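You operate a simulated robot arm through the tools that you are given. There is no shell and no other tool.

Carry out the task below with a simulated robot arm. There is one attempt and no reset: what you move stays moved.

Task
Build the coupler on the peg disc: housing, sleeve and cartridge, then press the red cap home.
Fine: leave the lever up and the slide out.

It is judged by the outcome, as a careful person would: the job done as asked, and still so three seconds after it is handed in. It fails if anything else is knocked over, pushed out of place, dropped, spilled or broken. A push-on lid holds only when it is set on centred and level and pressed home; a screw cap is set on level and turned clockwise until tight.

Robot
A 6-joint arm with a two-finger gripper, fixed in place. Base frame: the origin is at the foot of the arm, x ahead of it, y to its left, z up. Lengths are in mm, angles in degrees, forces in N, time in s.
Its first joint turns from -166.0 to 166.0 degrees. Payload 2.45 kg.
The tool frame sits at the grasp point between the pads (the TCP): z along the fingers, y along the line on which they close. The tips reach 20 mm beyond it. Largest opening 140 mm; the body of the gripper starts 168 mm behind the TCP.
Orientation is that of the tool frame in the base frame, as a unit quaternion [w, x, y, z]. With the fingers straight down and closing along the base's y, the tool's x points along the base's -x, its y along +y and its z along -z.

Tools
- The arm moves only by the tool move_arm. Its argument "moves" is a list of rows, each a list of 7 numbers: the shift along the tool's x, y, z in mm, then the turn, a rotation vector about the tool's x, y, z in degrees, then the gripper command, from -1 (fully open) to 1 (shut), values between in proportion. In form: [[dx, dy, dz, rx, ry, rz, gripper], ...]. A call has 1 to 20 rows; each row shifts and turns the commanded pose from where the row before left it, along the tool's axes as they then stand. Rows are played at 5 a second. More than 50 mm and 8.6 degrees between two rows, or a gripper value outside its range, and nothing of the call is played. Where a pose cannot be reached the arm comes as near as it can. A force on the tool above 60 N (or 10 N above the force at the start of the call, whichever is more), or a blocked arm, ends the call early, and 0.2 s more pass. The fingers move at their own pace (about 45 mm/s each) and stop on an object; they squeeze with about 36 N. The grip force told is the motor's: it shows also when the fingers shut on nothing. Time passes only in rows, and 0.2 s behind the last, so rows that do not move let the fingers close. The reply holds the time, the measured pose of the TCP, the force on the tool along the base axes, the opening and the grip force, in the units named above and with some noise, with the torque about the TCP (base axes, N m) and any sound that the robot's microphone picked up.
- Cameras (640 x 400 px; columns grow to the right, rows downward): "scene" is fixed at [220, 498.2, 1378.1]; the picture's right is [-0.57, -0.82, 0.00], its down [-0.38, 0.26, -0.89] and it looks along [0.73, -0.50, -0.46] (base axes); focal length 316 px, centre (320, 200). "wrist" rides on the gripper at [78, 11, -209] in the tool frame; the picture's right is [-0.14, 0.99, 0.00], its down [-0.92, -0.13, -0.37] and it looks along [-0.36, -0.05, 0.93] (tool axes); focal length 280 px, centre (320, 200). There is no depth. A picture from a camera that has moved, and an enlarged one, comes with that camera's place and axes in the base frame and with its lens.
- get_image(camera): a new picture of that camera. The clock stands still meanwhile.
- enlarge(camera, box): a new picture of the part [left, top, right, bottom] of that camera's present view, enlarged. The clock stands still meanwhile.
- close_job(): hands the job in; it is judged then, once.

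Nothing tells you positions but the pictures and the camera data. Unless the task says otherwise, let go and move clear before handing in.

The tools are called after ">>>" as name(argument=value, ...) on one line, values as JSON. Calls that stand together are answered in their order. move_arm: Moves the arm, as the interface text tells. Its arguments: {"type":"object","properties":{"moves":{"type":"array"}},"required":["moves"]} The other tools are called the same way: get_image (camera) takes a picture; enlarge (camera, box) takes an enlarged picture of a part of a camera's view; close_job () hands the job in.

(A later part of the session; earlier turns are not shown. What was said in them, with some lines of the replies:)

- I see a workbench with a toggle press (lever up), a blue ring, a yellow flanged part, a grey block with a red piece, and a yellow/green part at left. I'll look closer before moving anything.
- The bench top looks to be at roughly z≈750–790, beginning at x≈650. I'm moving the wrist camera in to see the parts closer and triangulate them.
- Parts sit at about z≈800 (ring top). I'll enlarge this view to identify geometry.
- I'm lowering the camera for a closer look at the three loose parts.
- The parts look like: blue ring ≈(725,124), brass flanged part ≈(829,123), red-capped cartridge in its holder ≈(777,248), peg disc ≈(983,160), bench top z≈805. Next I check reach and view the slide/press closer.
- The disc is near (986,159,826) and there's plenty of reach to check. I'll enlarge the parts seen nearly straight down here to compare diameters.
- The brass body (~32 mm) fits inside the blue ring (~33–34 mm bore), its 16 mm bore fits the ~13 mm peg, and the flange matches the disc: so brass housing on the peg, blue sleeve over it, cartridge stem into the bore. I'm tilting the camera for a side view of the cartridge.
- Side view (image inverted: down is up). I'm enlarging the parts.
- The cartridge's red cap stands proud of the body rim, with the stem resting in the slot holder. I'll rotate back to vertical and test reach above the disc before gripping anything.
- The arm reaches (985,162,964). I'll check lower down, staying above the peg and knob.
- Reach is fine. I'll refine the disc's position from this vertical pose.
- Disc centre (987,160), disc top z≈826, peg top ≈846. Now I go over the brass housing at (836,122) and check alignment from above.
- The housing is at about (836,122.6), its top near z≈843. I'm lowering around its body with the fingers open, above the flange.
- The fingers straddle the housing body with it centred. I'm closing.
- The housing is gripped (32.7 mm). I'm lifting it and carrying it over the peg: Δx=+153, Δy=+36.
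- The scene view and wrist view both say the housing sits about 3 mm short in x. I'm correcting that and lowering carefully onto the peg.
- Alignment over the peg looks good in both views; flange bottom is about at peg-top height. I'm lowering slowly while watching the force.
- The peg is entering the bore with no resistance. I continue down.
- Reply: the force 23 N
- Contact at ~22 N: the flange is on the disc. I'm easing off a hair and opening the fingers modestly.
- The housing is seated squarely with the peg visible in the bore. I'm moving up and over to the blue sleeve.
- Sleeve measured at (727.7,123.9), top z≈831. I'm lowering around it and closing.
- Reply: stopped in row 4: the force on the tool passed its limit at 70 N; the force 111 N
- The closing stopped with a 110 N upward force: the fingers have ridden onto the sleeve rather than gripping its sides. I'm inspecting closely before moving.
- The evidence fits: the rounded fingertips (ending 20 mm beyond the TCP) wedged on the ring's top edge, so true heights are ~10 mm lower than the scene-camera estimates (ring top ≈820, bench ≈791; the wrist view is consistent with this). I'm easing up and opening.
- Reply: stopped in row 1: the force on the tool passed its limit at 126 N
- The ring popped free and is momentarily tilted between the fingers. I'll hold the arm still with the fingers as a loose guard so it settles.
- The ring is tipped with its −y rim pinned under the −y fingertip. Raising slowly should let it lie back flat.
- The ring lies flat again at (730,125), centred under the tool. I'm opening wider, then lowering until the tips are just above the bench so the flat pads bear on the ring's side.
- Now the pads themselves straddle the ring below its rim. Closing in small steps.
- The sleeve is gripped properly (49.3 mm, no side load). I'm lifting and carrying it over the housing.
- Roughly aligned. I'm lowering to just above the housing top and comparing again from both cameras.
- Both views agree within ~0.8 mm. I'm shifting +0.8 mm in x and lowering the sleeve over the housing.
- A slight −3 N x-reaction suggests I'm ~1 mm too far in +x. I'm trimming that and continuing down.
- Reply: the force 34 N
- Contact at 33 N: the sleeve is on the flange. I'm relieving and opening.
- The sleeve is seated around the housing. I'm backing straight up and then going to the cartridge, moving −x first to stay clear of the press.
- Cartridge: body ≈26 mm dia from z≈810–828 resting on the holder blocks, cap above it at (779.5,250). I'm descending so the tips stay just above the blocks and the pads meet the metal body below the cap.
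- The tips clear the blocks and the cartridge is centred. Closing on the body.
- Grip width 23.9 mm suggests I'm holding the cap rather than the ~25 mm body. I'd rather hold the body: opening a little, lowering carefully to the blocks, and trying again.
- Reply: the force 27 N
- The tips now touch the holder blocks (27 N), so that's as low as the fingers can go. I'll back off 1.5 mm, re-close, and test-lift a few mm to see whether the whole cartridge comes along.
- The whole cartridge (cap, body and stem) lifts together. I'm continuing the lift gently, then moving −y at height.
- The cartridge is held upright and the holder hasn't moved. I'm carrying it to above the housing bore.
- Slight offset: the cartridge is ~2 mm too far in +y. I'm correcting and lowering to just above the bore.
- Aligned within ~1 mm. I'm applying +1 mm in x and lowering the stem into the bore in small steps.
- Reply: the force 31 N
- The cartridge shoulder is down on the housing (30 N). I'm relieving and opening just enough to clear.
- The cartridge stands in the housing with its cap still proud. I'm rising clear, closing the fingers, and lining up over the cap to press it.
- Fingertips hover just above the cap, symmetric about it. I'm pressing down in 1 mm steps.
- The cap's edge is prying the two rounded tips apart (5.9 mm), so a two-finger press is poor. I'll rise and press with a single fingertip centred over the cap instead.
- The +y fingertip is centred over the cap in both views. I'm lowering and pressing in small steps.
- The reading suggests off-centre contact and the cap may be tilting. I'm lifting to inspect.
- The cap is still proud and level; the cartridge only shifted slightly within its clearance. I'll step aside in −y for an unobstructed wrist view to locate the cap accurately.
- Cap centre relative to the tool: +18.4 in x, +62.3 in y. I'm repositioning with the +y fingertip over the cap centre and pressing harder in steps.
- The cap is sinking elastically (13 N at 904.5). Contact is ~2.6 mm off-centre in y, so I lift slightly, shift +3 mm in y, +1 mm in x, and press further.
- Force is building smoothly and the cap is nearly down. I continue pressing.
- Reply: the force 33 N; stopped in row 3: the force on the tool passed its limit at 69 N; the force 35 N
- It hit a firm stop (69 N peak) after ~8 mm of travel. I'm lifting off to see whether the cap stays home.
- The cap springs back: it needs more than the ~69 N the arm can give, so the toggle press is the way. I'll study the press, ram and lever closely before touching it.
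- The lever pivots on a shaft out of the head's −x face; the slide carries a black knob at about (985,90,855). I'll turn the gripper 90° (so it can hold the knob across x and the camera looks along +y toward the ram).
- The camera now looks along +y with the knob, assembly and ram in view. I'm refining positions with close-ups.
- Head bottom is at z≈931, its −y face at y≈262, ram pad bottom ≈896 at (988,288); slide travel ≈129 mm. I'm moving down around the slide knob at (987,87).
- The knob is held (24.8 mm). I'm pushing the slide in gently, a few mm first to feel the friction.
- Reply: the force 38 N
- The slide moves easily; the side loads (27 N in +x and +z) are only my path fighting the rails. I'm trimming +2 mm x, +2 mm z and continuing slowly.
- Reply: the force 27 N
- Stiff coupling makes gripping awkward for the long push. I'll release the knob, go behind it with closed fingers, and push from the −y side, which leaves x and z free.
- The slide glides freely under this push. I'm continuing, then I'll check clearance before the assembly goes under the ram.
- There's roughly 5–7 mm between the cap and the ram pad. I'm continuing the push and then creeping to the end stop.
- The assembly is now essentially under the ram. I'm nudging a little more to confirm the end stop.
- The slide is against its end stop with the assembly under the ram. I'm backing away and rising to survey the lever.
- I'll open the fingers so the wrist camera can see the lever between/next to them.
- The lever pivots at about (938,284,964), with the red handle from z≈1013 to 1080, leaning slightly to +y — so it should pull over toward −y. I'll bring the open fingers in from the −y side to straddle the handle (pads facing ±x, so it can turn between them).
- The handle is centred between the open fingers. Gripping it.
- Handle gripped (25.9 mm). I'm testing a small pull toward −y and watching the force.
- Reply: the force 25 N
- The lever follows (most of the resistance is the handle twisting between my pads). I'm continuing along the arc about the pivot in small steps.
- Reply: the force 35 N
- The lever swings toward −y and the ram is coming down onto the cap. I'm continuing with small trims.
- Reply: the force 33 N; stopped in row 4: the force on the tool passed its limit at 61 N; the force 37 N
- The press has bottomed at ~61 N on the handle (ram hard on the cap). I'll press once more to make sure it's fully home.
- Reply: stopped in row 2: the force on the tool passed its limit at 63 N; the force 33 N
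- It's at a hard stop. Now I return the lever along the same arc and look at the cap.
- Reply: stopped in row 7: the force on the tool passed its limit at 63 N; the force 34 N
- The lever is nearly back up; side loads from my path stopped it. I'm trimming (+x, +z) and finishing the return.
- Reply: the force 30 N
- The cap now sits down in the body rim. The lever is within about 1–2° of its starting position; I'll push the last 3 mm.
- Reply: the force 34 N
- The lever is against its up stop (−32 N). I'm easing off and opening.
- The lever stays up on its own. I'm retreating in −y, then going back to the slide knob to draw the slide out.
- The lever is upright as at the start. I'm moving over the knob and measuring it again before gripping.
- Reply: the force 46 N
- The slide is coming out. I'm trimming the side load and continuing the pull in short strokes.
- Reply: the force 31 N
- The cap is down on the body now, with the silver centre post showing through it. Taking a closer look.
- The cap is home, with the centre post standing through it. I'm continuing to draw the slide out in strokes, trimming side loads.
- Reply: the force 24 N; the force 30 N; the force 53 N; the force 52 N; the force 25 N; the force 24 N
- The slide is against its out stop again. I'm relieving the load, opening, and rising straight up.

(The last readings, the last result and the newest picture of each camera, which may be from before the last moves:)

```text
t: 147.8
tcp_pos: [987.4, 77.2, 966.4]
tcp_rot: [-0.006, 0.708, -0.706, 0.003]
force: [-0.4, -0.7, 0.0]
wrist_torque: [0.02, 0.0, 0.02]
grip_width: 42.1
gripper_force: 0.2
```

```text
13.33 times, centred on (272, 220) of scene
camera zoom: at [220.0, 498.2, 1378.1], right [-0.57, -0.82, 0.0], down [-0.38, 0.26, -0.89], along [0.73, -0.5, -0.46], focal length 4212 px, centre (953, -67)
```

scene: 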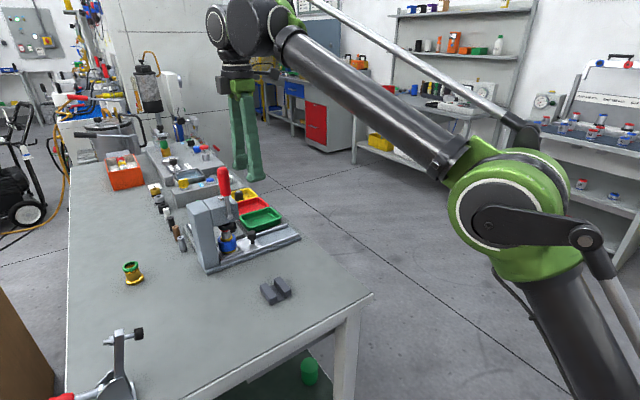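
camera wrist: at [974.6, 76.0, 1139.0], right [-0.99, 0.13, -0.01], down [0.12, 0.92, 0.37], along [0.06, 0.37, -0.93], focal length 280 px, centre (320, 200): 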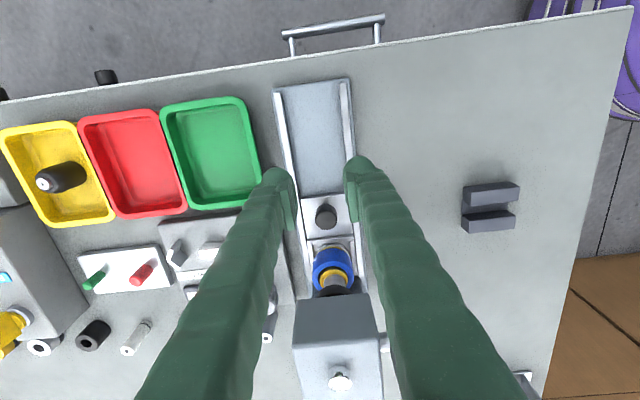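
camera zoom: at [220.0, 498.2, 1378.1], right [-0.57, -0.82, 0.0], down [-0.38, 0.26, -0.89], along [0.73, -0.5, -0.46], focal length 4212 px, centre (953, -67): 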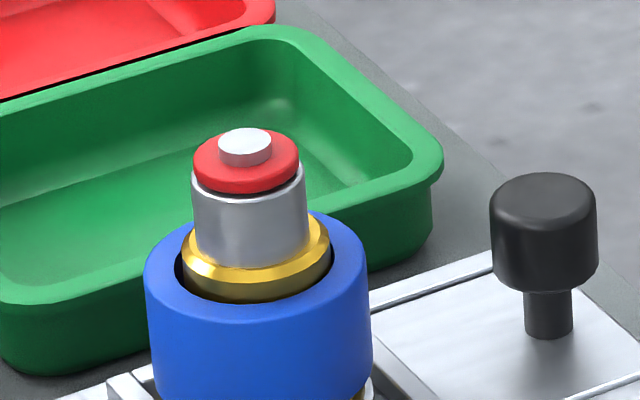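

The slide is out, the lever up, the cap seated with the coupler standing in the nest. I'm moving well clear and doing a final check.

>>> move_arm(moves=[[0, 0, -40, 0, 0, 0, 0.4], [0, 0, -40, 0, 0, 0, 0.4], [0, 40, 0, 0, 0, 0, 0.4], [0, 40, 0, 0, 0, 0, 0.4], [0, 40, 0, 0, 0, 0, 0.4], [0, 40, 0, 0, 0, 0, 0.4], [0, 0, 0, 0, 0, 0, 0.4], [0, 0, 0, 0, 0, 0, 0.4], [0, 0, 0, 0, 0, 0, 0.4], [0, 0, 0, 0, 0, 0, 0.4], [0, 0, 0, 0, 0, 0, 0.4], [0, 0, 0, 0, 0, 0, 0.4], [0, 0, 0, 0, 0, 0, 0.4]])

>>> get_image(camera="scene")

>>> enlarge(camera="scene", box=[180, 160, 310, 275])

>>> enlarge(camera="scene", box=[255, 205, 290, 245])

```text
t: 150.6
tcp_pos: [829.7, 73.9, 1046.0]
tcp_rot: [-0.005, 0.709, -0.706, 0.003]
force: [0.5, -0.1, -0.4]
wrist_torque: [-0.02, 0.0, -0.03]
grip_width: 42.1
gripper_force: 0.1
```

```text
taken
```

scene: 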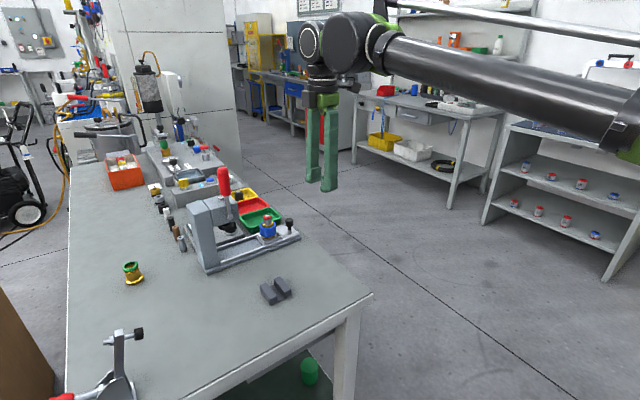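

```text
3.48 times, centred on (245, 218) of scene
camera zoom: at [220.0, 498.2, 1378.1], right [-0.57, -0.82, 0.0], down [-0.38, 0.26, -0.89], along [0.73, -0.5, -0.46], focal length 1099 px, centre (581, 139)
```

zoom: 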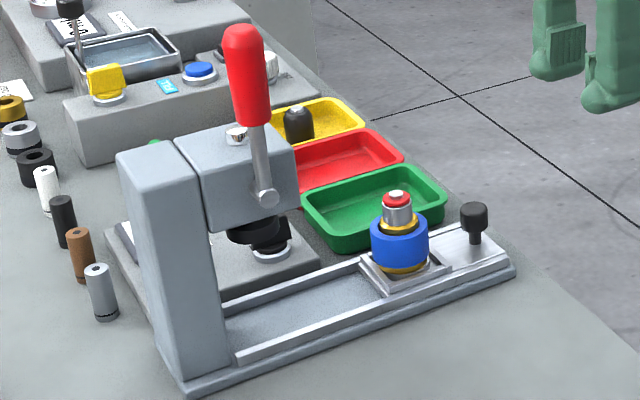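

```text
10.00 times, centred on (272, 225) of scene
camera zoom: at [220.0, 498.2, 1378.1], right [-0.57, -0.82, 0.0], down [-0.38, 0.26, -0.89], along [0.73, -0.5, -0.46], focal length 3159 px, centre (795, -50)
```

zoom: 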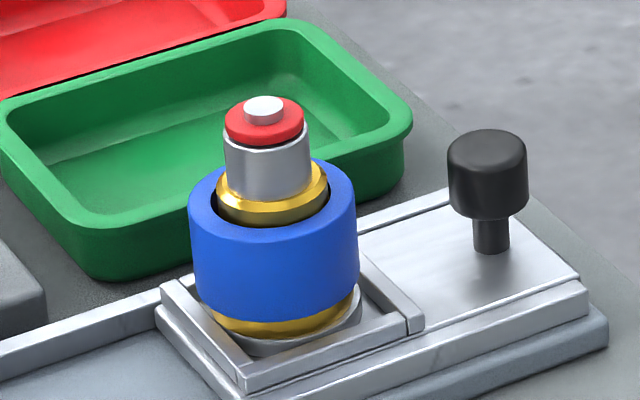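

The lever is up and the slide is out, both matching the starting view. The coupler stands on the peg disc with the brass housing, blue sleeve and cartridge in place. The red cap is pressed down with the centre post showing through. Nothing else on the bench has moved and the arm is clear, so I'm handing in.

>>> close_job()

```text
The job is handed in.
```

The job is handed in. The coupler is built on the peg disc: brass housing over the peg, blue sleeve around it, and the cartridge in the housing bore.

- **Red cap:** The arm alone could not press it home. At about 69 N it sprang back, so I ran the slide in and pressed it with the lever until it hit a hard stop. The cap now sits down at the body rim and did not spring back when the lever came up. I checked it only by eye, and no click was picked up.
- **Lever and slide:** The lever is back against its up stop and the slide against its out stop, as at the start.
- **Sleeve slip:** On the first try at gripping the sleeve, the fingertips rode up onto its rim. It tipped to about 30° and then settled flat on the bench, and the second grip held.
- **Position in the nest:** The coupler moved about 2–3 mm in the nest while the slide was worked. It is still standing in the nest.

The other bench items I checked in the last pictures looked undisturbed.
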